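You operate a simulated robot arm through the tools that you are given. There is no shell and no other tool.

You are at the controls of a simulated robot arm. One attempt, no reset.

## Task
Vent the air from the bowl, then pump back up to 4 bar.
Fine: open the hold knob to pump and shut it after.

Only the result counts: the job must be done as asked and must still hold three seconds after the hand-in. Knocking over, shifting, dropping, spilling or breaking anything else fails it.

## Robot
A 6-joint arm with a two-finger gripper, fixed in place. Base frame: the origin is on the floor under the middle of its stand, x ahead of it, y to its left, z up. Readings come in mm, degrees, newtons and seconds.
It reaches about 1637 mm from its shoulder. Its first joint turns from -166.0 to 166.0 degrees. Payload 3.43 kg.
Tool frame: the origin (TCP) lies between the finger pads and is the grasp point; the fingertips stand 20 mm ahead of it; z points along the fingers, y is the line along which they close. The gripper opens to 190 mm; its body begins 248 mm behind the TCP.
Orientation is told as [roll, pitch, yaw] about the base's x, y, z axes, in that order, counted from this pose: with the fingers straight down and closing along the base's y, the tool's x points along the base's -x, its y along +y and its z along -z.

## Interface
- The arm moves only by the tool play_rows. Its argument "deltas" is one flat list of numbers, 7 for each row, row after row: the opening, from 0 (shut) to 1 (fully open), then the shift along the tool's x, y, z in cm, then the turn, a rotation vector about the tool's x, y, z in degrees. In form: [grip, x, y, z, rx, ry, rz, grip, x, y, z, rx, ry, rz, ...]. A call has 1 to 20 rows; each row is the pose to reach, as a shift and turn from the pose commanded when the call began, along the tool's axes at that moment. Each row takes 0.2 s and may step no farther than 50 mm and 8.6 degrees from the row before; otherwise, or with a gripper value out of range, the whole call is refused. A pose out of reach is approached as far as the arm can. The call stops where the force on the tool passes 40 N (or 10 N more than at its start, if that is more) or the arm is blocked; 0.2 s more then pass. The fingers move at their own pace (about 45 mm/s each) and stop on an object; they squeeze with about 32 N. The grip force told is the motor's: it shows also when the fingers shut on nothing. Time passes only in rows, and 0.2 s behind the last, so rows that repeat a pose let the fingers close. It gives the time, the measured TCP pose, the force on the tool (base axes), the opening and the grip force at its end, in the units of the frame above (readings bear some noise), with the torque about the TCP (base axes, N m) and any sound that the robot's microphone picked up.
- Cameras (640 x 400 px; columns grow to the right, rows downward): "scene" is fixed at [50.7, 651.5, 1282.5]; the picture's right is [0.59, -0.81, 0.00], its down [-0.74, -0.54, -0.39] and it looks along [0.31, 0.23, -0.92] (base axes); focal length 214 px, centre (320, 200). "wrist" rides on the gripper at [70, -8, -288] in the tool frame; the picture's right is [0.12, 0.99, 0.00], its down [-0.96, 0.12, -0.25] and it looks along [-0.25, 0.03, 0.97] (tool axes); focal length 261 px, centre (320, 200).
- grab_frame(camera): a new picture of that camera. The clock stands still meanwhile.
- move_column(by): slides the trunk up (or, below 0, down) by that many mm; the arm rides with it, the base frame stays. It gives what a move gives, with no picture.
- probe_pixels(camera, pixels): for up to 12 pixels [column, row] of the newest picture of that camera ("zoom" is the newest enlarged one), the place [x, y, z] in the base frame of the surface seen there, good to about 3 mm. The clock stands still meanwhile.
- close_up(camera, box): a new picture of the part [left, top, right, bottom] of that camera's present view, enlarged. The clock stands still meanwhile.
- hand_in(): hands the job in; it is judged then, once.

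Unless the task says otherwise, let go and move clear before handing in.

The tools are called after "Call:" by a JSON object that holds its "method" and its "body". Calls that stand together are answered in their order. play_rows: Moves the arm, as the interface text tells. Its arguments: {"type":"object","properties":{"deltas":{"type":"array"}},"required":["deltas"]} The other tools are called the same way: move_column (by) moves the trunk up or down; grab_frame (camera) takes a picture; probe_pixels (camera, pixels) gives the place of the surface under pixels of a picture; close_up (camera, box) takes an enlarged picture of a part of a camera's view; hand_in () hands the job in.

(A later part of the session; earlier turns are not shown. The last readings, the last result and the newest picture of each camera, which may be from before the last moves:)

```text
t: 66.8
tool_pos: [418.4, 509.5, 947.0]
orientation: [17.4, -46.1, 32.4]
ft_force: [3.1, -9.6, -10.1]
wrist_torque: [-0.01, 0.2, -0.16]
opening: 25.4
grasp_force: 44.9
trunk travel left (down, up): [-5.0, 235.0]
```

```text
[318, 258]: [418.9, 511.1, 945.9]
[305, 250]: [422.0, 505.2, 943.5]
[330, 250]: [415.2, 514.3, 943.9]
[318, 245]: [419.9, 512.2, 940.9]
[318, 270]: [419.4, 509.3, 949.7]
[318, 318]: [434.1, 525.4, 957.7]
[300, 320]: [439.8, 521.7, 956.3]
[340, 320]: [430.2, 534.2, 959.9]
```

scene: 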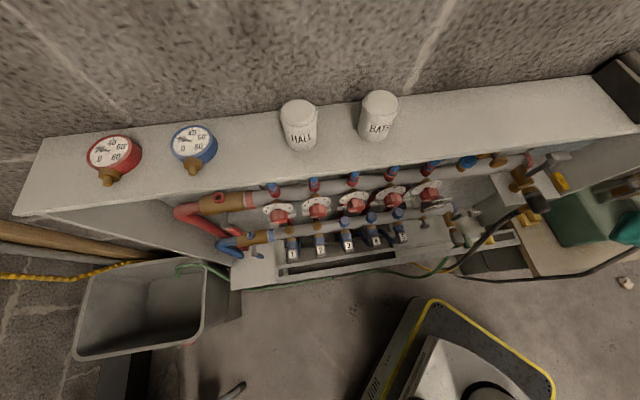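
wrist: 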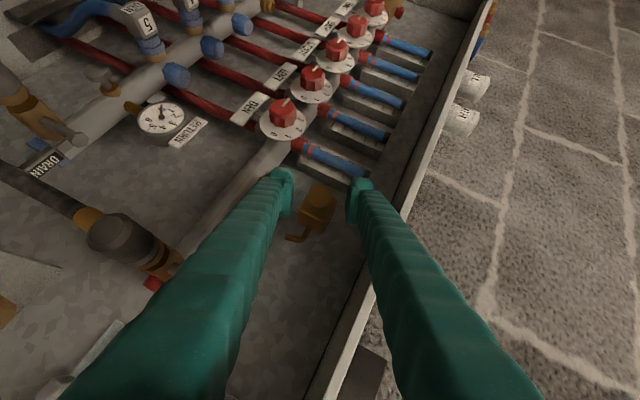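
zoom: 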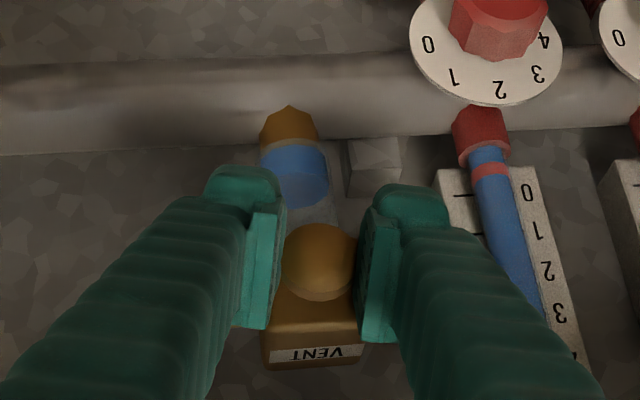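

The face moved another 3 mm to depth 657 with only 5 N and still no sound, and the fingertips are now close to the block. I'll pull it the other way – back to the start and then 6 mm further out – to see if it vents when pulled.

Call:
{"method": "play_rows", "body": {"deltas": [0.1, 0.135, 0, -0.148, 0, 0, 0, 0.1, 0.27, 0, -0.295, 0, 0, 0, 0.1, 0.404, 0, -0.443, 0, 0, 0, 0.1, 0.54, 0, -0.59, 0, 0, 0, 0.1, 0.67, 0, -0.74, 0, 0, 0, 0.1, 0.81, 0, -0.886, 0, 0, 0]}}

Call:
{"method": "close_up", "body": {"camera": "wrist", "box": [250, 120, 390, 240]}}

Call:
{"method": "probe_pixels", "body": {"camera": "zoom", "pixels": [[318, 258], [305, 250], [330, 250], [318, 245], [318, 270]]}}

```text
t: 68.2
tool_pos: [410.6, 502.4, 948.7]
orientation: [17.3, -46.2, 32.3]
ft_force: [28.9, 17.5, -16.7]
wrist_torque: [0.24, -0.05, -0.13]
opening: 25.5
grasp_force: 45.0
trunk travel left (down, up): [-5.0, 235.0]
```

```text
3.33 times, centred on (320, 180) of wrist
```

zoom: 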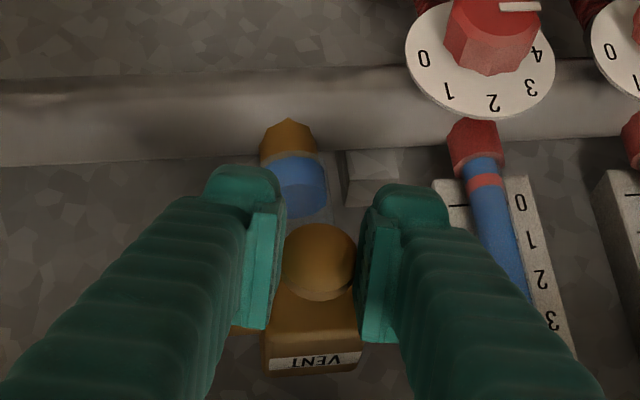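

```text
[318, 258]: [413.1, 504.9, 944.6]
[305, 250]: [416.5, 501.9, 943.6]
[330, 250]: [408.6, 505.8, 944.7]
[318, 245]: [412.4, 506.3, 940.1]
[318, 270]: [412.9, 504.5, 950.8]
```

Pulling out met a firm stop (33 N), so the rest position is the outer end and the knob is a push-button with more travel inward. I'll re-grip it nearer the fingertips so I can press deeper without touching the block.

Call:
{"method": "play_rows", "body": {"deltas": [0.24, 0, 0, 0, 0, 0, 0, 0.24, 0, 0, 0, 0, 0, 0, 0.24, 0, 0, 0, 0, 0, 0, 0.24, 0.21, 0, -0.1, 0, 0, 0, 0.24, 0.42, 0, -0.21, 0, 0, 0, 0.24, 0.42, 0, -0.21, 0, 0, 0]}}

Call:
{"method": "close_up", "body": {"camera": "wrist", "box": [250, 120, 390, 240]}}

Call:
{"method": "probe_pixels", "body": {"camera": "zoom", "pixels": [[318, 262], [305, 255], [330, 255], [318, 250], [318, 275]]}}

```text
t: 69.6
tool_pos: [407.1, 497.6, 945.7]
orientation: [17.4, -46.2, 32.5]
ft_force: [-0.3, 0.0, 0.6]
wrist_torque: [-0.02, -0.03, -0.03]
opening: 45.3
grasp_force: 0.0
trunk travel left (down, up): [-5.0, 235.0]
```

```text
3.33 times, centred on (320, 180) of wrist
```

zoom: 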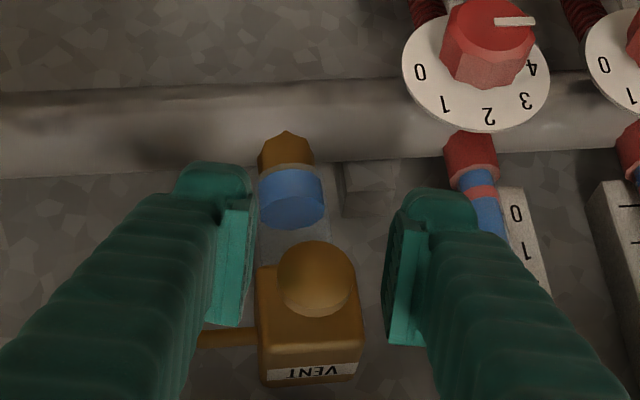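

```text
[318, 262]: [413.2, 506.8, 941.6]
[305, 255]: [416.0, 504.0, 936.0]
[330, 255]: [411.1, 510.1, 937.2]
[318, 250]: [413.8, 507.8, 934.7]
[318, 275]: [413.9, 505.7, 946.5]
```

The disc is at rest (face depth 651), centred, and the fingertips now reach only just past it. I'll grip and press in 9 mm, listening.

Call:
{"method": "play_rows", "body": {"deltas": [0.1, 0, 0, 0, 0, 0, 0, 0.1, 0, 0, 0, 0, 0, 0, 0.1, 0, 0, 0, 0, 0, 0, 0.1, -0.135, 0, 0.148, 0, 0, 0, 0.1, -0.27, 0, 0.295, 0, 0, 0, 0.1, -0.404, 0, 0.443, 0, 0, 0, 0.1, -0.505, 0, 0.554, 0, 0, 0, 0.1, -0.606, 0, 0.665, 0, 0, 0]}}

Call:
{"method": "close_up", "body": {"camera": "wrist", "box": [250, 120, 390, 240]}}

Call:
{"method": "probe_pixels", "body": {"camera": "zoom", "pixels": [[318, 262], [305, 255], [330, 255], [318, 250], [318, 275], [318, 320]]}}

```text
t: 71.4
tool_pos: [413.3, 503.9, 946.0]
orientation: [17.4, -46.2, 32.4]
ft_force: [2.5, -6.6, -3.7]
wrist_torque: [-0.1, 0.06, -0.07]
opening: 25.2
grasp_force: 44.5
trunk travel left (down, up): [-5.0, 235.0]
heard: click
```

```text
3.33 times, centred on (320, 180) of wrist
```

zoom: 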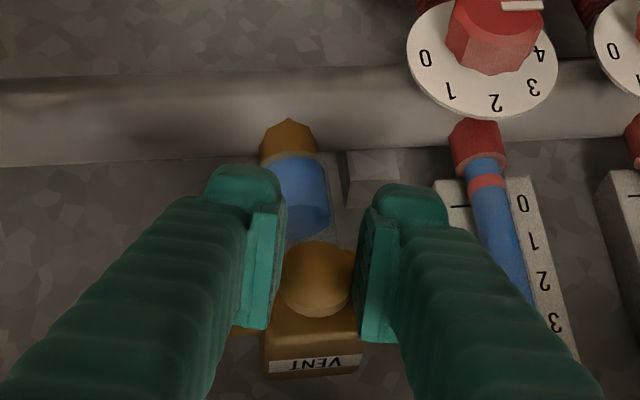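

```text
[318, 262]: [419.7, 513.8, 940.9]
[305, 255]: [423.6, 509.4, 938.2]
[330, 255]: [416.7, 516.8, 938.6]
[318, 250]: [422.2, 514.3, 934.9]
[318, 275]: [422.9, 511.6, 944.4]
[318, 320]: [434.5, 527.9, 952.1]
```

I heard a click, and the blue level in the bowl has risen (now down to zoom row 237, was about 212) – pressing the button vents it. I'll look closely at the bowl before letting any more time pass.

Call:
{"method": "close_up", "body": {"camera": "wrist", "box": [295, 155, 345, 205]}}

Call:
{"method": "probe_pixels", "body": {"camera": "zoom", "pixels": [[320, 120], [320, 200], [320, 240], [340, 260], [270, 200], [320, 40], [380, 260]]}}

Call:
{"method": "close_up", "body": {"camera": "scene", "box": [450, 145, 510, 185]}}

```text
8.00 times, centred on (320, 180) of wrist
```

zoom: 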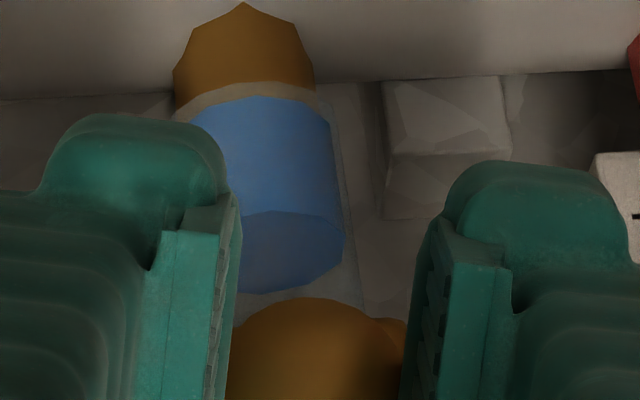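

```text
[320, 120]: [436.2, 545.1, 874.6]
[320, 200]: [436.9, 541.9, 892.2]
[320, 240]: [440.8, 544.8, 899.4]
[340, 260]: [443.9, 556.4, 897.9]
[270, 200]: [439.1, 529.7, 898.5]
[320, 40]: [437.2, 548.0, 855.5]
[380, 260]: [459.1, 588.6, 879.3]
```

```text
10.00 times, centred on (480, 165) of scene
```

zoom: 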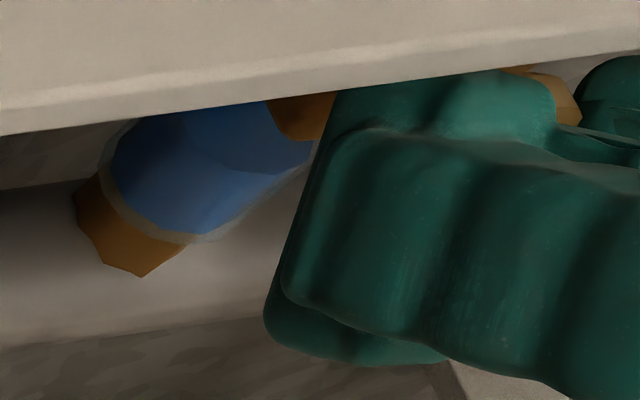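

The water surface is now near z 898 (it was about 889) and the bowl's top is near z 927. I'll hold the button for one more short step and look again.

Call:
{"method": "play_rows", "body": {"deltas": [0.1, 0, 0, 0, 0, 0, 0]}}

Call:
{"method": "close_up", "body": {"camera": "wrist", "box": [295, 155, 345, 205]}}

Call:
{"method": "close_up", "body": {"camera": "scene", "box": [450, 145, 510, 185]}}

```text
t: 71.8
tool_pos: [412.9, 502.7, 945.9]
orientation: [17.4, -46.2, 32.4]
ft_force: [3.2, -7.5, -4.1]
wrist_torque: [-0.08, 0.1, -0.13]
opening: 25.1
grasp_force: 45.2
trunk travel left (down, up): [-5.0, 235.0]
```

```text
8.00 times, centred on (320, 180) of wrist
```

zoom: 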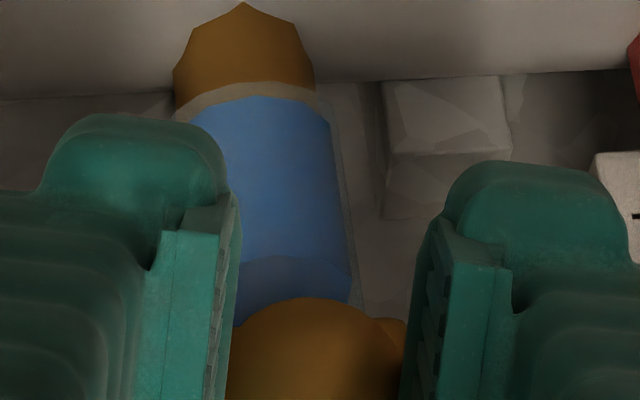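

```text
10.00 times, centred on (480, 165) of scene
```

zoom: 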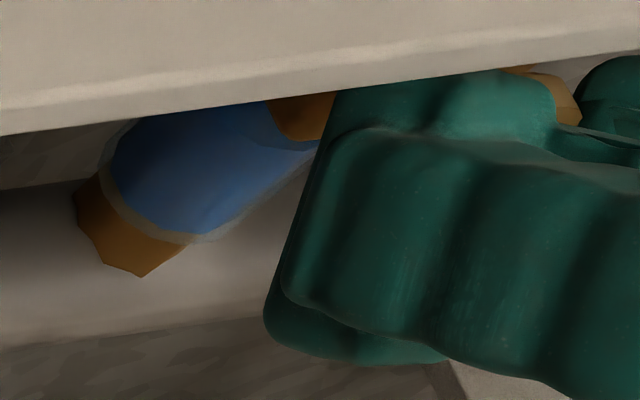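

The surface is now about z 909, rising roughly 11 mm per 0.4 s, with about 18 mm left to the bowl's top. I'll hold one more row and then ease the button out 5 mm to close it and take stock.

Call:
{"method": "play_rows", "body": {"deltas": [0.1, 0, 0, 0, 0, 0, 0, 0.1, 0.337, 0, -0.369, 0, 0, 0]}}

Call:
{"method": "close_up", "body": {"camera": "wrist", "box": [295, 155, 345, 205]}}

Call:
{"method": "close_up", "body": {"camera": "scene", "box": [450, 145, 510, 185]}}

```text
t: 72.4
tool_pos: [408.0, 501.5, 946.0]
orientation: [17.4, -46.2, 32.4]
ft_force: [5.0, -6.5, -6.4]
wrist_torque: [0.04, 0.01, -0.15]
opening: 25.2
grasp_force: 45.0
trunk travel left (down, up): [-5.0, 235.0]
```

```text
8.00 times, centred on (320, 180) of wrist
```

zoom: 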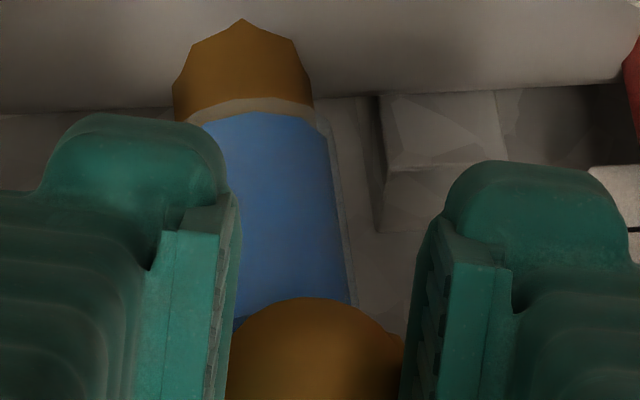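

```text
10.00 times, centred on (480, 165) of scene
```

zoom: 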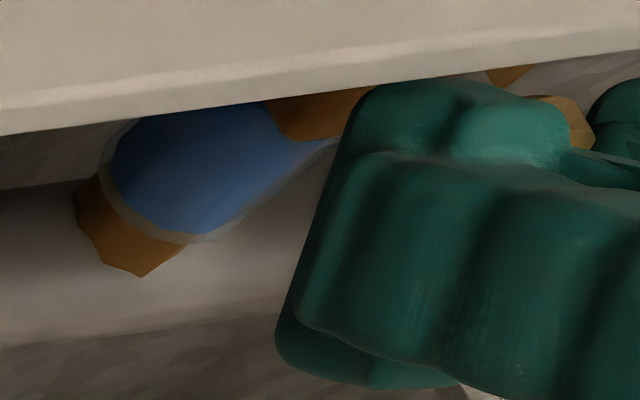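

The surface has gone up behind the knob, around z 919 by my scale. I'll let the button all the way out now to make sure the vent is shut, then inspect the level.

Call:
{"method": "play_rows", "body": {"deltas": [0.1, 0.337, 0, -0.369, 0, 0, 0]}}

Call:
{"method": "close_up", "body": {"camera": "wrist", "box": [295, 155, 345, 205]}}

Call:
{"method": "close_up", "body": {"camera": "wrist", "box": [250, 120, 390, 240]}}

```text
t: 72.8
tool_pos: [406.6, 496.3, 947.6]
orientation: [17.5, -46.2, 32.4]
ft_force: [9.1, -4.1, -8.3]
wrist_torque: [-0.01, 0.07, -0.14]
opening: 25.1
grasp_force: 45.1
trunk travel left (down, up): [-5.0, 235.0]
```

```text
8.00 times, centred on (320, 180) of wrist
```

zoom: 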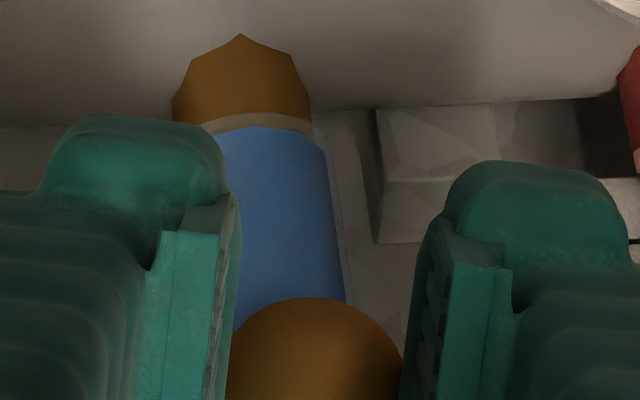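

```text
3.33 times, centred on (320, 180) of wrist
```

zoom: 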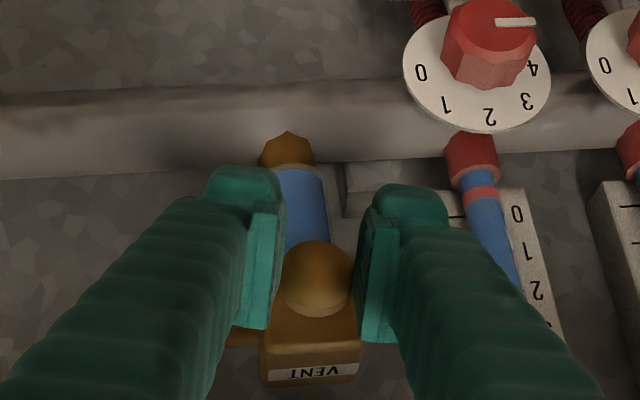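

The disc hides the top of the bowl from here. I'll open the fingers and back off along the tool to get a clear view of the whole bowl.

Call:
{"method": "play_rows", "body": {"deltas": [0.26, 0, 0, 0, 0, 0, 0, 0.26, 0, 0, 0, 0, 0, 0, 0.26, 0, 0, -1.5, 0, 0, 0, 0.26, 0, 0, -3, 0, 0, 0, 0.26, 0, 0, -4.5, 0, 0, 0]}}

Call:
{"method": "grab_frame", "body": {"camera": "wrist"}}

Call:
{"method": "close_up", "body": {"camera": "wrist", "box": [280, 130, 360, 210]}}

Call:
{"method": "close_up", "body": {"camera": "scene", "box": [450, 145, 510, 185]}}

```text
t: 74.0
tool_pos: [387.8, 469.8, 974.9]
orientation: [17.4, -46.3, 32.4]
ft_force: [0.2, -0.2, -1.1]
wrist_torque: [-0.02, 0.0, -0.02]
opening: 49.2
grasp_force: 0.1
trunk travel left (down, up): [-5.0, 235.0]
```

```text
taken
```

wrist: 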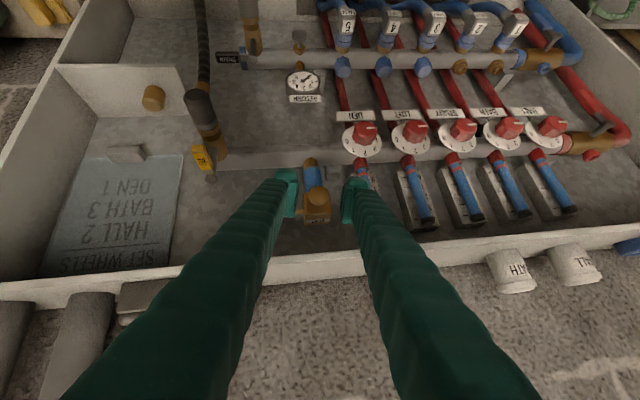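

```text
5.00 times, centred on (320, 170) of wrist
```

zoom: 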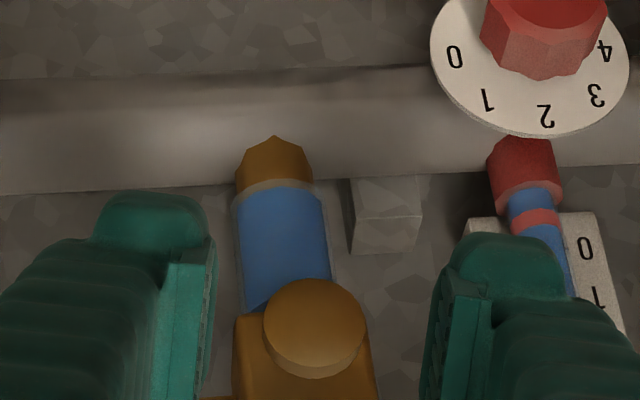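

```text
10.00 times, centred on (480, 165) of scene
```

zoom: 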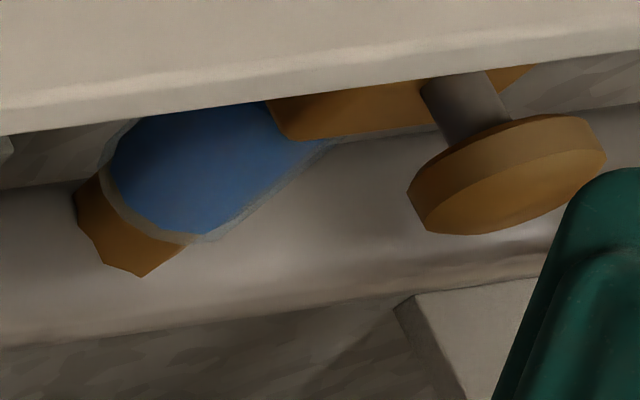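

From here every visible part of the bowl is blue up to the block's shadow line (zoom (285,300)), and the scene zoom agrees, but the very top is hidden. I'll swing back to the side approach direction and withdraw so I can see the top of the bowl.

Call:
{"method": "play_rows", "body": {"deltas": [0.26, 0.015, -0.375, 0.014, -4.11, 0, 4.5, 0.26, 0.059, -0.746, 0.054, -8.22, 0, 9.01, 0.26, 0.132, -1.108, 0.12, -12.3, 0, 13.5, 0.26, 0.233, -1.458, 0.213, -16.4, 0, 18, 0.26, 0.361, -1.79, 0.329, -20.6, 0, 22.5, 0.26, 0.515, -2.105, 0.469, -24.7, 0, 27, 0.26, 0.692, -2.39, 0.631, -28.8, 0, 31.5, 0.26, 0.891, -2.66, 0.812, -32.9, 0, 36, 0.26, 1.11, -2.89, 1.01, -37, 0, 40.5, 0.26, 1.11, -2.89, 1.01, -37, 0, 40.5]}}

Call:
{"method": "close_up", "body": {"camera": "wrist", "box": [270, 130, 370, 230]}}

```text
t: 76.2
tool_pos: [405.5, 452.1, 955.1]
orientation: [73.9, -16.6, 0.0]
ft_force: [0.0, -0.3, -0.6]
wrist_torque: [-0.03, 0.02, 0.01]
opening: 49.4
grasp_force: 0.0
trunk travel left (down, up): [-5.0, 235.0]
```

```text
4.00 times, centred on (320, 180) of wrist
```

zoom: 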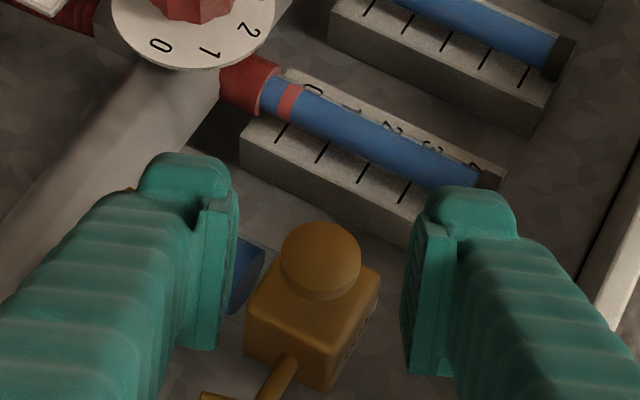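

The bowl is visible at zoom (247,275), right beside the block. I'll zoom in tightly there to see whether any air gap remains under the block.

Call:
{"method": "close_up", "body": {"camera": "wrist", "box": [290, 180, 330, 220]}}

```text
10.00 times, centred on (310, 200) of wrist
```

zoom: 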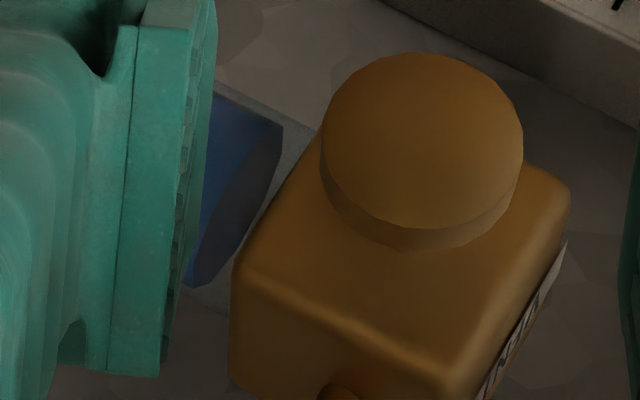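

There is still a small air gap: the water's top ellipse ends at zoom (282,125) while the glass runs on to the block at (315,130), about 5 mm. I'll grip the button again for one very short press; first move in and close.

Call:
{"method": "play_rows", "body": {"deltas": [0.26, -0.1, 0, 1.5, 0, 0, 0, 0.26, -0.2, 0, 3, 0, 0, 0, 0.26, -0.3, 0.05, 4.5, 0, 0, 0, 0.26, -0.3, 0.05, 4.5, 0, 0, 0]}}

Call:
{"method": "close_up", "body": {"camera": "wrist", "box": [280, 150, 360, 230]}}

```text
t: 77.2
tool_pos: [410.7, 494.3, 944.8]
orientation: [73.7, -16.8, 0.0]
ft_force: [-1.1, 0.1, 0.4]
wrist_torque: [-0.02, 0.03, -0.01]
opening: 49.3
grasp_force: 0.0
trunk travel left (down, up): [-5.0, 235.0]
```

```text
5.00 times, centred on (320, 190) of wrist
```

zoom: 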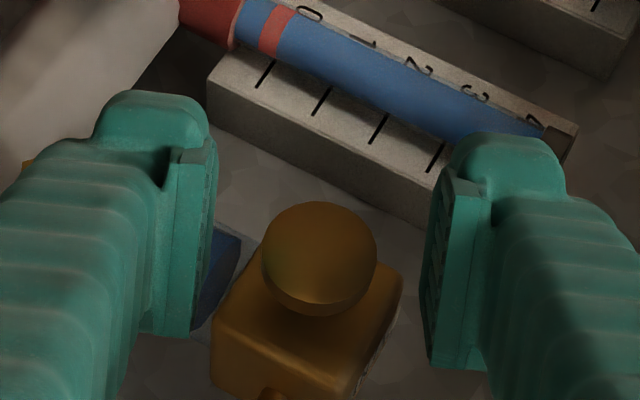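

The disc is centred between the pads (zoom (319,255)) and I can still see the water edge at (222,260). Closing now.

Call:
{"method": "play_rows", "body": {"deltas": [0.1, 0, 0, 0, 0, 0, 0, 0.1, 0, 0, 0, 0, 0, 0, 0.1, 0, 0, 0, 0, 0, 0]}}

Call:
{"method": "close_up", "body": {"camera": "wrist", "box": [280, 150, 360, 230]}}

```text
t: 78.0
tool_pos: [410.5, 495.4, 944.9]
orientation: [73.9, -17.0, 0.1]
ft_force: [-1.7, 2.2, 5.9]
wrist_torque: [0.05, -0.09, 0.03]
opening: 24.5
grasp_force: 40.8
trunk travel left (down, up): [-5.0, 235.0]
```

```text
5.00 times, centred on (320, 190) of wrist
```

zoom: 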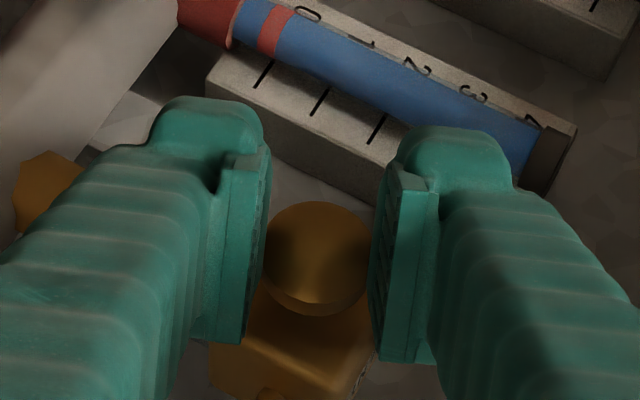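

It's held (24.5 mm, 41 N). Now one very short press: in to 7.5 mm and straight back out.

Call:
{"method": "play_rows", "body": {"deltas": [0.1, -0.202, 0, 0.222, 0, 0, 0, 0.1, -0.371, 0, 0.406, 0, 0, 0, 0.1, -0.506, 0, 0.554, 0, 0, 0, 0.1, -0.202, 0, 0.222, 0, 0, 0, 0.1, 0, 0, 0, 0, 0, 0]}}

Call:
{"method": "play_rows", "body": {"deltas": [0.26, 0, 0, 0, 0, 0, 0, 0.26, 0, 0, 0, 0, 0, 0, 0.26, 0, 0, 0, 0, 0, 0]}}

Call:
{"method": "close_up", "body": {"camera": "wrist", "box": [280, 150, 360, 230]}}

Call:
{"method": "close_up", "body": {"camera": "wrist", "box": [295, 180, 335, 220]}}

```text
t: 79.2
tool_pos: [410.2, 494.4, 944.3]
orientation: [73.8, -16.9, 0.0]
ft_force: [-5.0, 7.2, 3.9]
wrist_torque: [-0.04, -0.11, 0.12]
opening: 23.9
grasp_force: 46.1
trunk travel left (down, up): [-5.0, 235.0]
```

```text
t: 80.0
tool_pos: [411.4, 495.1, 943.9]
orientation: [73.8, -16.8, 0.0]
ft_force: [0.0, 0.3, -0.5]
wrist_torque: [-0.03, -0.02, -0.04]
opening: 49.5
grasp_force: 0.0
trunk travel left (down, up): [-5.0, 235.0]
```

```text
5.00 times, centred on (320, 190) of wrist
```

zoom: 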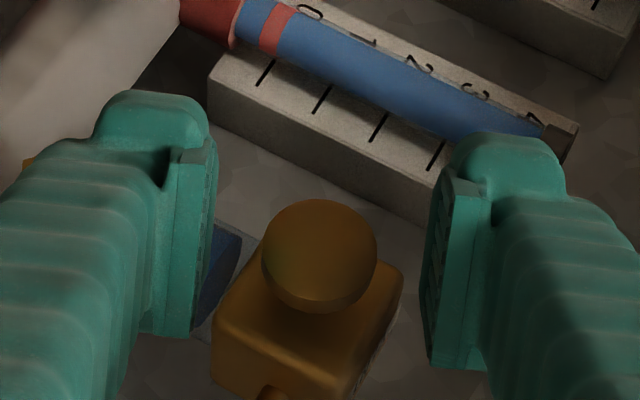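

```text
10.00 times, centred on (315, 200) of wrist
```

zoom: 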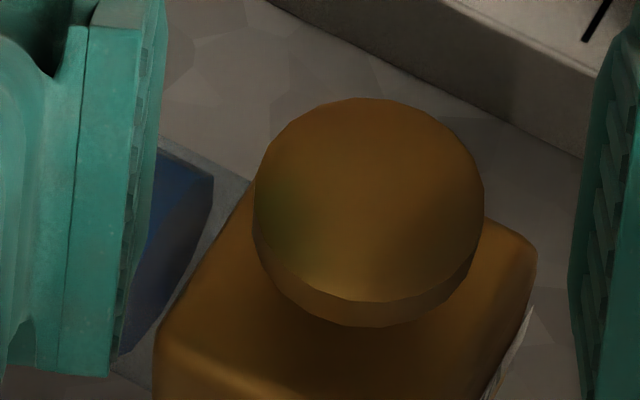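

No click that time and the gap is unchanged, so it didn't reach the opening point. I'll repeat with a peak of 9 mm and an immediate return.

Call:
{"method": "play_rows", "body": {"deltas": [0.1, 0, 0, 0, 0, 0, 0, 0.1, 0, 0, 0, 0, 0, 0, 0.1, 0, 0, 0, 0, 0, 0, 0.1, -0.202, 0, 0.222, 0, 0, 0, 0.1, -0.404, 0, 0.443, 0, 0, 0, 0.1, -0.606, 0, 0.665, 0, 0, 0, 0.1, -0.135, 0, 0.148, 0, 0, 0, 0.1, 0, 0, 0, 0, 0, 0, 0.26, 0, 0, 0, 0, 0, 0, 0.26, 0, 0, 0, 0, 0, 0, 0.26, 0, 0, 0, 0, 0, 0]}}

Call:
{"method": "close_up", "body": {"camera": "wrist", "box": [295, 180, 335, 220]}}

```text
t: 82.4
tool_pos: [409.7, 494.8, 945.0]
orientation: [73.8, -16.9, 0.0]
ft_force: [0.4, 0.4, -0.5]
wrist_torque: [-0.01, -0.01, -0.04]
opening: 49.2
grasp_force: 0.0
trunk travel left (down, up): [-5.0, 235.0]
heard: click
```

```text
10.00 times, centred on (315, 200) of wrist
```

zoom: 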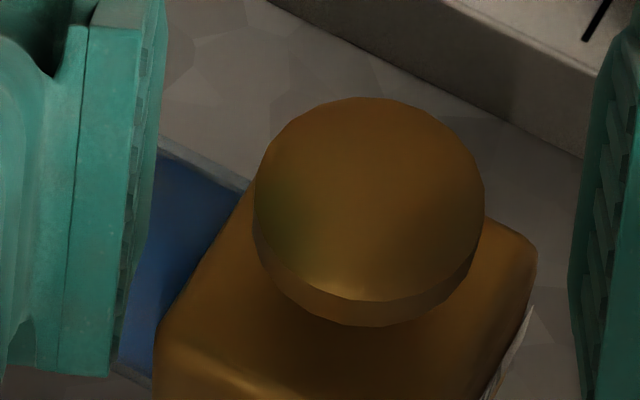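

Click heard, and the blue now reaches right up to the block at zoom (240,195) – no air gap left. I'll check the spout and floor below for any drips, and confirm the button is fully out.

Call:
{"method": "close_up", "body": {"camera": "wrist", "box": [290, 180, 370, 260]}}

Call:
{"method": "probe_pixels", "body": {"camera": "zoom", "pixels": [[240, 110], [230, 90], [260, 100], [240, 130], [220, 220]]}}

Call:
{"method": "close_up", "body": {"camera": "scene", "box": [420, 130, 560, 230]}}

```text
5.00 times, centred on (330, 220) of wrist
```

zoom: 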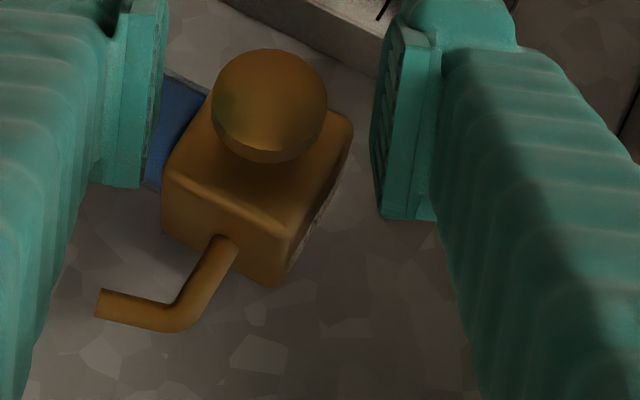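

```text
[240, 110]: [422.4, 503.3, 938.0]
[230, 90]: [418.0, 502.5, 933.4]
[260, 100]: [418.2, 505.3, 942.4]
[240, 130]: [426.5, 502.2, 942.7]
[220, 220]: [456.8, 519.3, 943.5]
```

```text
4.00 times, centred on (490, 180) of scene
```

zoom: 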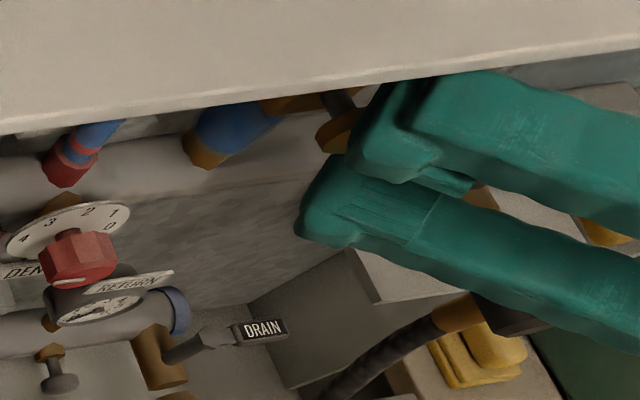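

No drips are visible at the spout and the knob is back at its rest depth. The bowl is full, so I'll withdraw along the approach line and head for the pump.

Call:
{"method": "play_rows", "body": {"deltas": [0.26, 0.1, 0, -2, 0, 0, 0, 0.26, 0.2, 0, -4, 0, 0, 0, 0.26, 0.3, 0, -6, 0, 0, 0, 0.26, 0.3, 0, -8, 0, 0, 0, 0.26, 0.3, 0, -10, 0, 0, 0, 0.26, 0.3, 0, -12, 0, 0, 0, 0.26, 0.3, 0, -14, 0, 0, 0, 0.26, 0.3, 0, -16, 0, 0, 0, 0.26, 0.3, 0, -18, 0, 0, 0]}}

Call:
{"method": "close_up", "body": {"camera": "wrist", "box": [280, 140, 350, 210]}}

```text
t: 84.4
tool_pos: [394.6, 321.3, 991.9]
orientation: [73.8, -16.9, 0.0]
ft_force: [-0.3, -0.1, 0.3]
wrist_torque: [-0.01, -0.01, 0.01]
opening: 49.3
grasp_force: 0.0
trunk travel left (down, up): [-5.0, 235.0]
```

```text
5.71 times, centred on (315, 175) of wrist
```

zoom: 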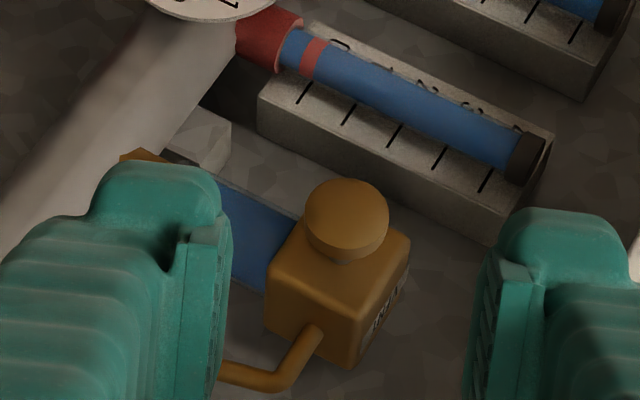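

The whole bowl reads blue right up to the VENT block. Now I'll swing over to a view of the pump's front, tool tilted forward.

Call:
{"method": "play_rows", "body": {"deltas": [0.3, -1.18, -1.83, -2.86, 4.6, -0.7, -0.53, 0.3, -2.36, -3.66, -5.71, 9.2, -1.4, -1.06, 0.3, -3.53, -5.49, -8.57, 13.8, -2.1, -1.58, 0.3, -4.71, -7.32, -11.4, 18.4, -2.8, -2.1, 0.3, -5.89, -9.15, -14.3, 23, -3.5, -2.64, 0.3, -7.07, -11, -17.1, 27.6, -4.2, -3.17, 0.3, -8.25, -12.8, -20, 32.2, -4.9, -3.7, 0.3, -9.4, -14.6, -22.9, 36.8, -5.6, -4.2, 0.3, -10.6, -16.5, -25.7, 41.3, -6.3, -4.75, 0.3, -11.8, -18.3, -28.6, 45.9, -7, -5.3, 0.3, -13, -20.1, -31.4, 50.5, -7.7, -5.8, 0.3, -14.1, -22, -34.3, 55.1, -8.4, -6.3, 0.3, -15.3, -23.8, -37.1, 59.7, -9.1, -6.9, 0.3, -16.5, -25.6, -40, 64.3, -9.8, -7.4, 0.3, -17.7, -27.4, -42.8, 68.9, -10.5, -7.9, 0.3, -18.85, -29.3, -45.7, 73.5, -11.2, -8.45, 0.3, -18.85, -29.3, -45.7, 73.5, -11.2, -8.45]}}

Call:
{"method": "grab_frame", "body": {"camera": "wrist"}}

```text
t: 88.0
tool_pos: [620.0, -198.5, 899.4]
orientation: [-0.1, -29.9, 0.2]
ft_force: [0.4, -0.3, 0.3]
wrist_torque: [-0.02, -0.06, -0.01]
opening: 57.2
grasp_force: 0.0
trunk travel left (down, up): [-5.0, 235.0]
```

```text
taken
```

wrist: 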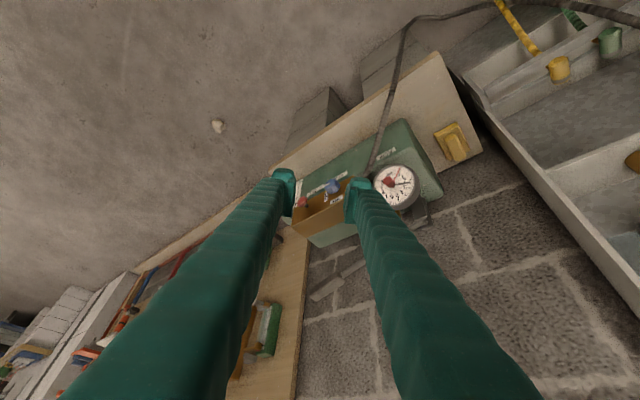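

The pose landed as planned. I'll zoom in on the dial and the knobs, and probe them.

Call:
{"method": "close_up", "body": {"camera": "wrist", "box": [365, 155, 425, 215]}}

Call:
{"method": "close_up", "body": {"camera": "wrist", "box": [285, 140, 385, 250]}}

Call:
{"method": "probe_pixels", "body": {"camera": "zoom", "pixels": [[270, 175], [270, 165], [300, 190], [130, 215], [200, 240], [300, 240], [250, 260], [270, 150], [330, 150]]}}

```text
6.67 times, centred on (395, 185) of wrist
```

zoom: 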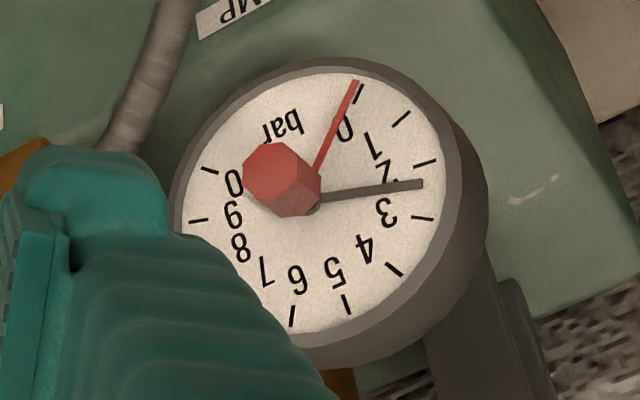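

```text
3.64 times, centred on (335, 195) of wrist
```

zoom: 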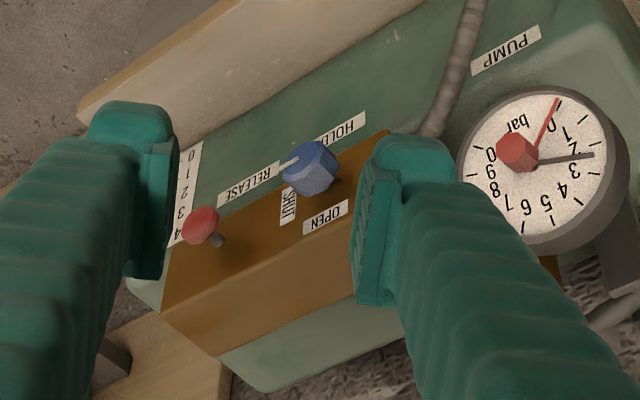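

```text
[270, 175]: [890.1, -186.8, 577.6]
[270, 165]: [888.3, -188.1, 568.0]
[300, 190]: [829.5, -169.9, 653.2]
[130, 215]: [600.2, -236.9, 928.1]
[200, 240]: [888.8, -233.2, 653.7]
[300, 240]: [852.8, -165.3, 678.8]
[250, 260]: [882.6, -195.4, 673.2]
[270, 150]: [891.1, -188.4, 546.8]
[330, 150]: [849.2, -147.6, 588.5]
```

The dial now reads about 2.4 bar (needle at zoom (423,184), between the 2 and 3 ticks), so venting dropped it and it's holding. The HOLD knob's pointer is at SHUT on the block's upright front face, with OPEN a quarter turn counter-clockwise; I'll bring the tool level, facing that knob from about 180 mm away.

Call:
{"method": "play_rows", "body": {"deltas": [0.45, 0.39, -0.76, 1.58, -2.9, -4.05, -1.68, 0.45, 0.77, -1.53, 3.17, -5.8, -8.1, -3.36, 0.45, 1.16, -2.29, 4.75, -8.7, -12.15, -5, 0.45, 1.55, -3.06, 6.33, -11.6, -16.2, -6.7, 0.45, 1.93, -3.82, 7.9, -14.5, -20.2, -8.4, 0.45, 2.32, -4.6, 9.5, -17.4, -24.3, -10.1, 0.45, 2.7, -5.35, 11.1, -20.3, -28.3, -11.7, 0.45, 3.1, -6.1, 12.7, -23.3, -32.4, -13.4, 0.45, 3.5, -6.9, 14.25, -26.2, -36.4, -15.1, 0.45, 3.9, -7.6, 15.8, -29, -40.5, -16.8, 0.45, 4.25, -8.4, 17.4, -32, -44.5, -18.5, 0.45, 4.64, -9.2, 19, -34.9, -48.6, -20.1, 0.45, 5, -9.9, 20.6, -37.8, -52.6, -21.8, 0.45, 5.41, -10.7, 22.17, -40.7, -56.7, -23.5, 0.45, 5.41, -10.7, 22.17, -40.7, -56.7, -23.5]}}

Call:
{"method": "grab_frame", "body": {"camera": "wrist"}}

```text
t: 91.2
tool_pos: [682.6, -305.1, 679.9]
orientation: [9.8, -89.9, 35.1]
ft_force: [0.1, 0.1, 0.0]
wrist_torque: [0.02, 0.03, -0.01]
opening: 85.5
grasp_force: 0.1
trunk travel left (down, up): [-5.0, 235.0]
```

```text
taken
```

wrist: 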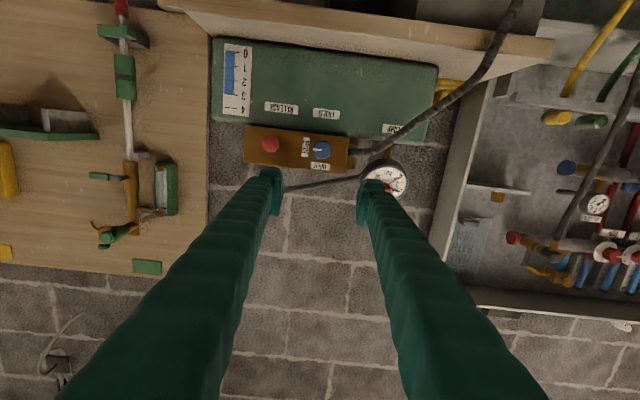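

Now I face the pump squarely (picture is upside down): blue HOLD knob at (320,149), red RELEASE at (270,143), dial at (385,180). I'll zoom in and probe the knob and the block face.

Call:
{"method": "close_up", "body": {"camera": "wrist", "box": [235, 110, 365, 190]}}

Call:
{"method": "probe_pixels", "body": {"camera": "zoom", "pixels": [[420, 185], [405, 180], [440, 185], [420, 200], [420, 170], [100, 180], [250, 180], [520, 200], [250, 150], [250, 210], [170, 160], [300, 255]]}}

Call:
{"method": "close_up", "body": {"camera": "wrist", "box": [295, 125, 345, 175]}}

```text
4.92 times, centred on (300, 150) of wrist
```

zoom: 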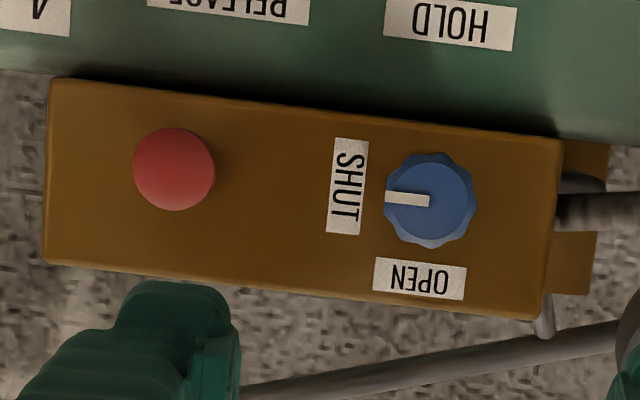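

```text
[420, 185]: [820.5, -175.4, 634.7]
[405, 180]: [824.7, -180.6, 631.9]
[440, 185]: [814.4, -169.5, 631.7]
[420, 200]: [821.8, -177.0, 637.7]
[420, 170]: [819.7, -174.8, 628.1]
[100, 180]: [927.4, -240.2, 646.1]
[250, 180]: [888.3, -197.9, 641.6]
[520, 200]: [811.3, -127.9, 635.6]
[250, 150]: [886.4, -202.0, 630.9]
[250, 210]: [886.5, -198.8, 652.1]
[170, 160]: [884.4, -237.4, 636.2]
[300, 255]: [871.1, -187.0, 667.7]
```

```text
8.00 times, centred on (320, 150) of wrist
```

zoom: 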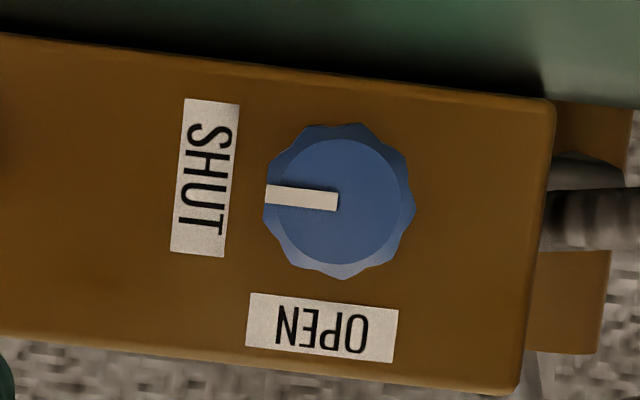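

Clear geometry: the HOLD knob is 8-lobed, about 33 mm wide, standing 28 mm off the upright face, centre near (817,-172,637), pointer at SHUT and OPEN a quarter turn counter-clockwise. I'll pre-roll the fingers +45° so the quarter turn stays within the wrist's range.

Call:
{"method": "play_rows", "body": {"deltas": [0.34, 0, 0, 0, -0.2, 0, 7.5, 0.34, 0, 0, 0, -0.4, 0, 15, 0.34, 0, 0, 0, -0.6, 0, 22.5, 0.34, 0, 0, 0, -0.8, 0, 30, 0.34, 0, 0, 0, -1, 0, 37.5, 0.34, 0, 0, 0, -1.1, 0, 45, 0.34, 0, 0, 0, -1.1, 0, 45]}}

Call:
{"method": "grab_frame", "body": {"camera": "wrist"}}

```text
t: 92.8
tool_pos: [683.6, -306.1, 679.5]
orientation: [90.4, -44.9, -44.3]
ft_force: [0.8, 0.1, -1.0]
wrist_torque: [0.0, 0.02, 0.01]
opening: 64.7
grasp_force: 0.2
trunk travel left (down, up): [-5.0, 235.0]
```

```text
taken
```

wrist: 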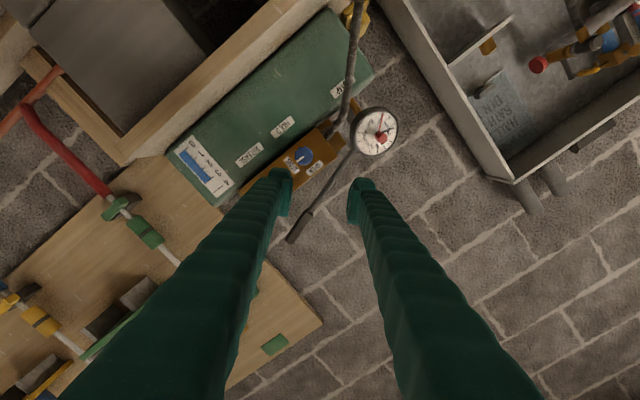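

The roll went fine: tool axis (0.695,0.719,0), straight at the face. I'll advance to about 45 mm short of the knob and check the alignment.

Call:
{"method": "play_rows", "body": {"deltas": [0.34, 0.35, -0.41, 1.81, 0, 0, 0, 0.34, 0.7, -0.81, 3.62, 0, 0, 0, 0.34, 1.04, -1.22, 5.43, 0, 0, 0, 0.34, 1.39, -1.62, 7.24, 0, 0, 0, 0.34, 1.74, -2.03, 9.05, 0, 0, 0, 0.34, 2.09, -2.44, 10.86, 0, 0, 0, 0.34, 2.43, -2.84, 12.67, 0, 0, 0, 0.34, 2.78, -3.25, 14.48, 0, 0, 0, 0.34, 2.78, -3.25, 14.48, 0, 0, 0]}}

Call:
{"method": "grab_frame", "body": {"camera": "wrist"}}

Call:
{"method": "close_up", "body": {"camera": "wrist", "box": [280, 145, 360, 225]}}

```text
t: 94.8
tool_pos: [786.0, -205.0, 637.2]
orientation: [90.4, -45.0, -44.2]
ft_force: [0.3, -0.9, -0.2]
wrist_torque: [-0.02, 0.0, -0.03]
opening: 64.6
grasp_force: 0.1
trunk travel left (down, up): [-5.0, 235.0]
```

```text
taken
```

wrist: 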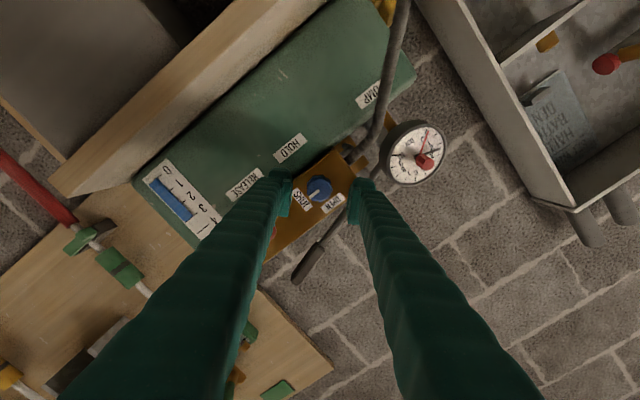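

```text
5.00 times, centred on (320, 185) of wrist
```

zoom: 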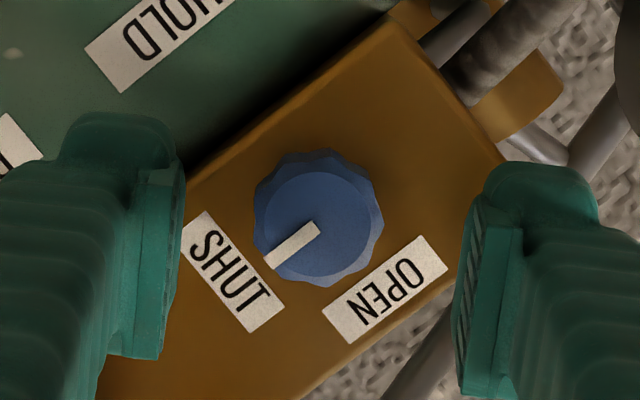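

The knob's centre is at (319.2,189), within a pixel of where the tool axis points (319.6,188.4). I'll move in 48 mm, leaving about 5 mm between the fingertips and the face, and check before closing.

Call:
{"method": "play_rows", "body": {"deltas": [0.34, 0, 0, 1, 0, 0, 0, 0.34, 0, 0, 2, 0, 0, 0, 0.34, 0, 0, 3, 0, 0, 0, 0.34, 0, 0, 4, 0, 0, 0, 0.34, 0, 0, 4.7, 0, 0, 0, 0.34, 0, 0, 4.7, 0, 0, 0]}}

Call:
{"method": "close_up", "body": {"camera": "wrist", "box": [280, 145, 360, 225]}}

```text
t: 96.2
tool_pos: [817.6, -170.0, 636.4]
orientation: [90.4, -44.9, -44.3]
ft_force: [0.5, 0.5, 0.6]
wrist_torque: [0.04, -0.02, 0.02]
opening: 64.6
grasp_force: 0.1
trunk travel left (down, up): [-5.0, 235.0]
```

```text
5.00 times, centred on (320, 185) of wrist
```

zoom: 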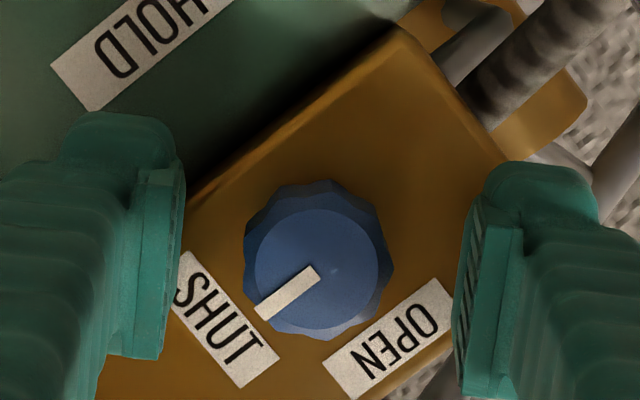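

Centred between the pads with no contact force. Closing on the knob.

Call:
{"method": "play_rows", "body": {"deltas": [0.12, 0, 0, 0, 0, 0, 0, 0.12, 0, 0, 0, 0, 0, 0, 0.12, 0, 0, 0, 0, 0, 0, 0.12, 0, 0, 0, 0, 0, 0]}}

Call:
{"method": "close_up", "body": {"camera": "wrist", "box": [280, 145, 360, 225]}}

```text
t: 97.2
tool_pos: [818.3, -170.6, 637.9]
orientation: [90.4, -44.8, -44.3]
ft_force: [7.5, -3.4, -5.7]
wrist_torque: [-0.05, 0.07, -0.13]
opening: 32.6
grasp_force: 45.3
trunk travel left (down, up): [-5.0, 235.0]
```

```text
5.00 times, centred on (320, 185) of wrist
```

zoom: 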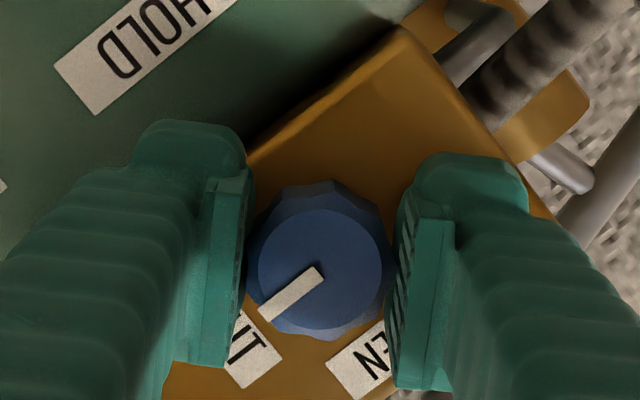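

Held at 32.6 mm. I'll turn it counter-clockwise 48° first and check.

Call:
{"method": "play_rows", "body": {"deltas": [0.12, 0, 0, 0, 0, 0, -6, 0.12, 0, 0, 0, 0, 0, -12, 0.12, 0, 0, 0, 0, 0, -18, 0.12, 0, 0, 0, 0, 0, -24, 0.12, 0, 0, 0, 0, 0, -30, 0.12, 0, 0, 0, 0, 0, -36, 0.12, 0, 0, 0, 0, 0, -42, 0.12, 0, 0, 0, 0, 0, -48]}}

Call:
{"method": "close_up", "body": {"camera": "wrist", "box": [270, 135, 370, 235]}}

```text
t: 99.0
tool_pos: [819.6, -169.3, 637.3]
orientation: [-94.8, -86.9, 140.8]
ft_force: [29.0, -7.9, -17.1]
wrist_torque: [-0.19, 0.25, -0.14]
opening: 32.4
grasp_force: 44.8
trunk travel left (down, up): [-5.0, 235.0]
```

```text
4.00 times, centred on (320, 185) of wrist
```

zoom: 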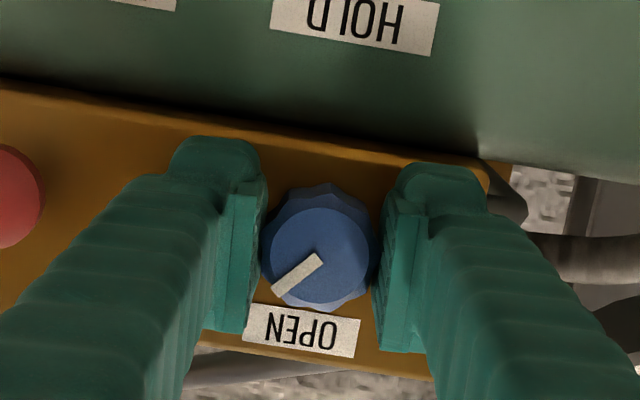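

The knob turns with the fingers (pointer now half-way toward OPEN), with some side load of about 30 N from a small offset. I'll shift 2 mm toward the load and finish the quarter turn.

Call:
{"method": "play_rows", "body": {"deltas": [0.12, 0.08, -0.1, 0, 0, 0, 0, 0.12, 0.15, -0.2, 0, 0, 0, -6, 0.12, 0.15, -0.2, 0, 0, 0, -12, 0.12, 0.15, -0.2, 0, 0, 0, -18, 0.12, 0.15, -0.2, 0, 0, 0, -24, 0.12, 0.15, -0.2, 0, 0, 0, -30, 0.12, 0.15, -0.2, 0, 0, 0, -36, 0.12, 0.15, -0.2, 0, 0, 0, -42]}}

Call:
{"method": "close_up", "body": {"camera": "wrist", "box": [270, 135, 370, 235]}}

```text
t: 99.6
tool_pos: [819.2, -169.3, 646.5]
orientation: [-88.4, -83.0, 136.2]
ft_force: [-20.1, 8.7, -3.9]
wrist_torque: [0.65, -0.39, 0.2]
opening: 32.4
grasp_force: 45.0
out of reach, approached as far as the arm can: row 2, 3
trunk travel left (down, up): [-5.0, 235.0]
stopped in row 3: the force on the tool passed its limit at 106 N (the readings are from after the stop); the commanded pose is now the measured one
```

```text
4.00 times, centred on (320, 185) of wrist
```

zoom: 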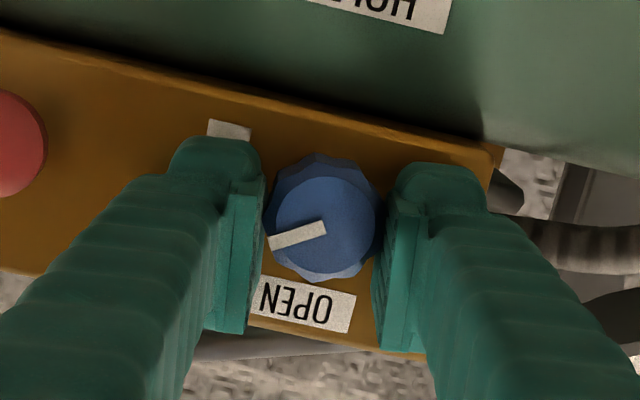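

The wrist hit its roll limit just past level ("out of reach"), and the hand lurched; the pointer slipped back to about 30° from SHUT. I'll let go, re-centre, and roll the open fingers +97° so there's a full quarter turn of travel available.

Call:
{"method": "play_rows", "body": {"deltas": [0.34, 0, 0, 0, 0, 0, 0, 0.34, 0, 0, 0, 0, 0, 0, 0.34, 0, 0, 0, 0, 0, 0, 0.34, 0.5, -0.05, -0.04, 0, 0, 0, 0.34, 1.04, -0.1, -0.07, 0.1, -0.1, 7, 0.34, 1.04, -0.1, -0.07, 0.2, -0.2, 14, 0.34, 1.04, -0.1, -0.07, 0.3, -0.3, 21, 0.34, 1.04, -0.1, -0.07, 0.4, -0.4, 28, 0.34, 1.04, -0.1, -0.07, 0.5, -0.5, 35, 0.34, 1.04, -0.1, -0.07, 0.6, -0.6, 42, 0.34, 1.04, -0.1, -0.07, 0.7, -0.8, 49, 0.34, 1.04, -0.1, -0.07, 0.8, -0.9, 56, 0.34, 1.04, -0.1, -0.07, 0.9, -1, 63, 0.34, 1.04, -0.1, -0.07, 1, -1.1, 70, 0.34, 1.04, -0.1, -0.07, 1.1, -1.2, 77, 0.34, 1.04, -0.1, -0.07, 1.2, -1.3, 84, 0.34, 1.04, -0.1, -0.07, 1.3, -1.4, 91, 0.34, 1.04, -0.1, -0.07, 1.4, -1.5, 97, 0.34, 1.04, -0.1, -0.07, 1.4, -1.5, 97]}}

Call:
{"method": "close_up", "body": {"camera": "wrist", "box": [270, 135, 370, 235]}}

```text
t: 103.6
tool_pos: [821.5, -173.0, 635.1]
orientation: [90.0, 0.1, -44.3]
ft_force: [1.0, -0.2, -0.4]
wrist_torque: [0.02, 0.01, 0.01]
opening: 64.9
grasp_force: 0.0
trunk travel left (down, up): [-5.0, 235.0]
```

```text
4.00 times, centred on (320, 185) of wrist
```

zoom: 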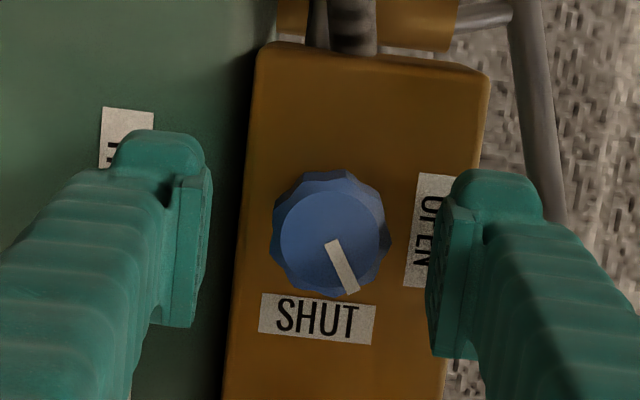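

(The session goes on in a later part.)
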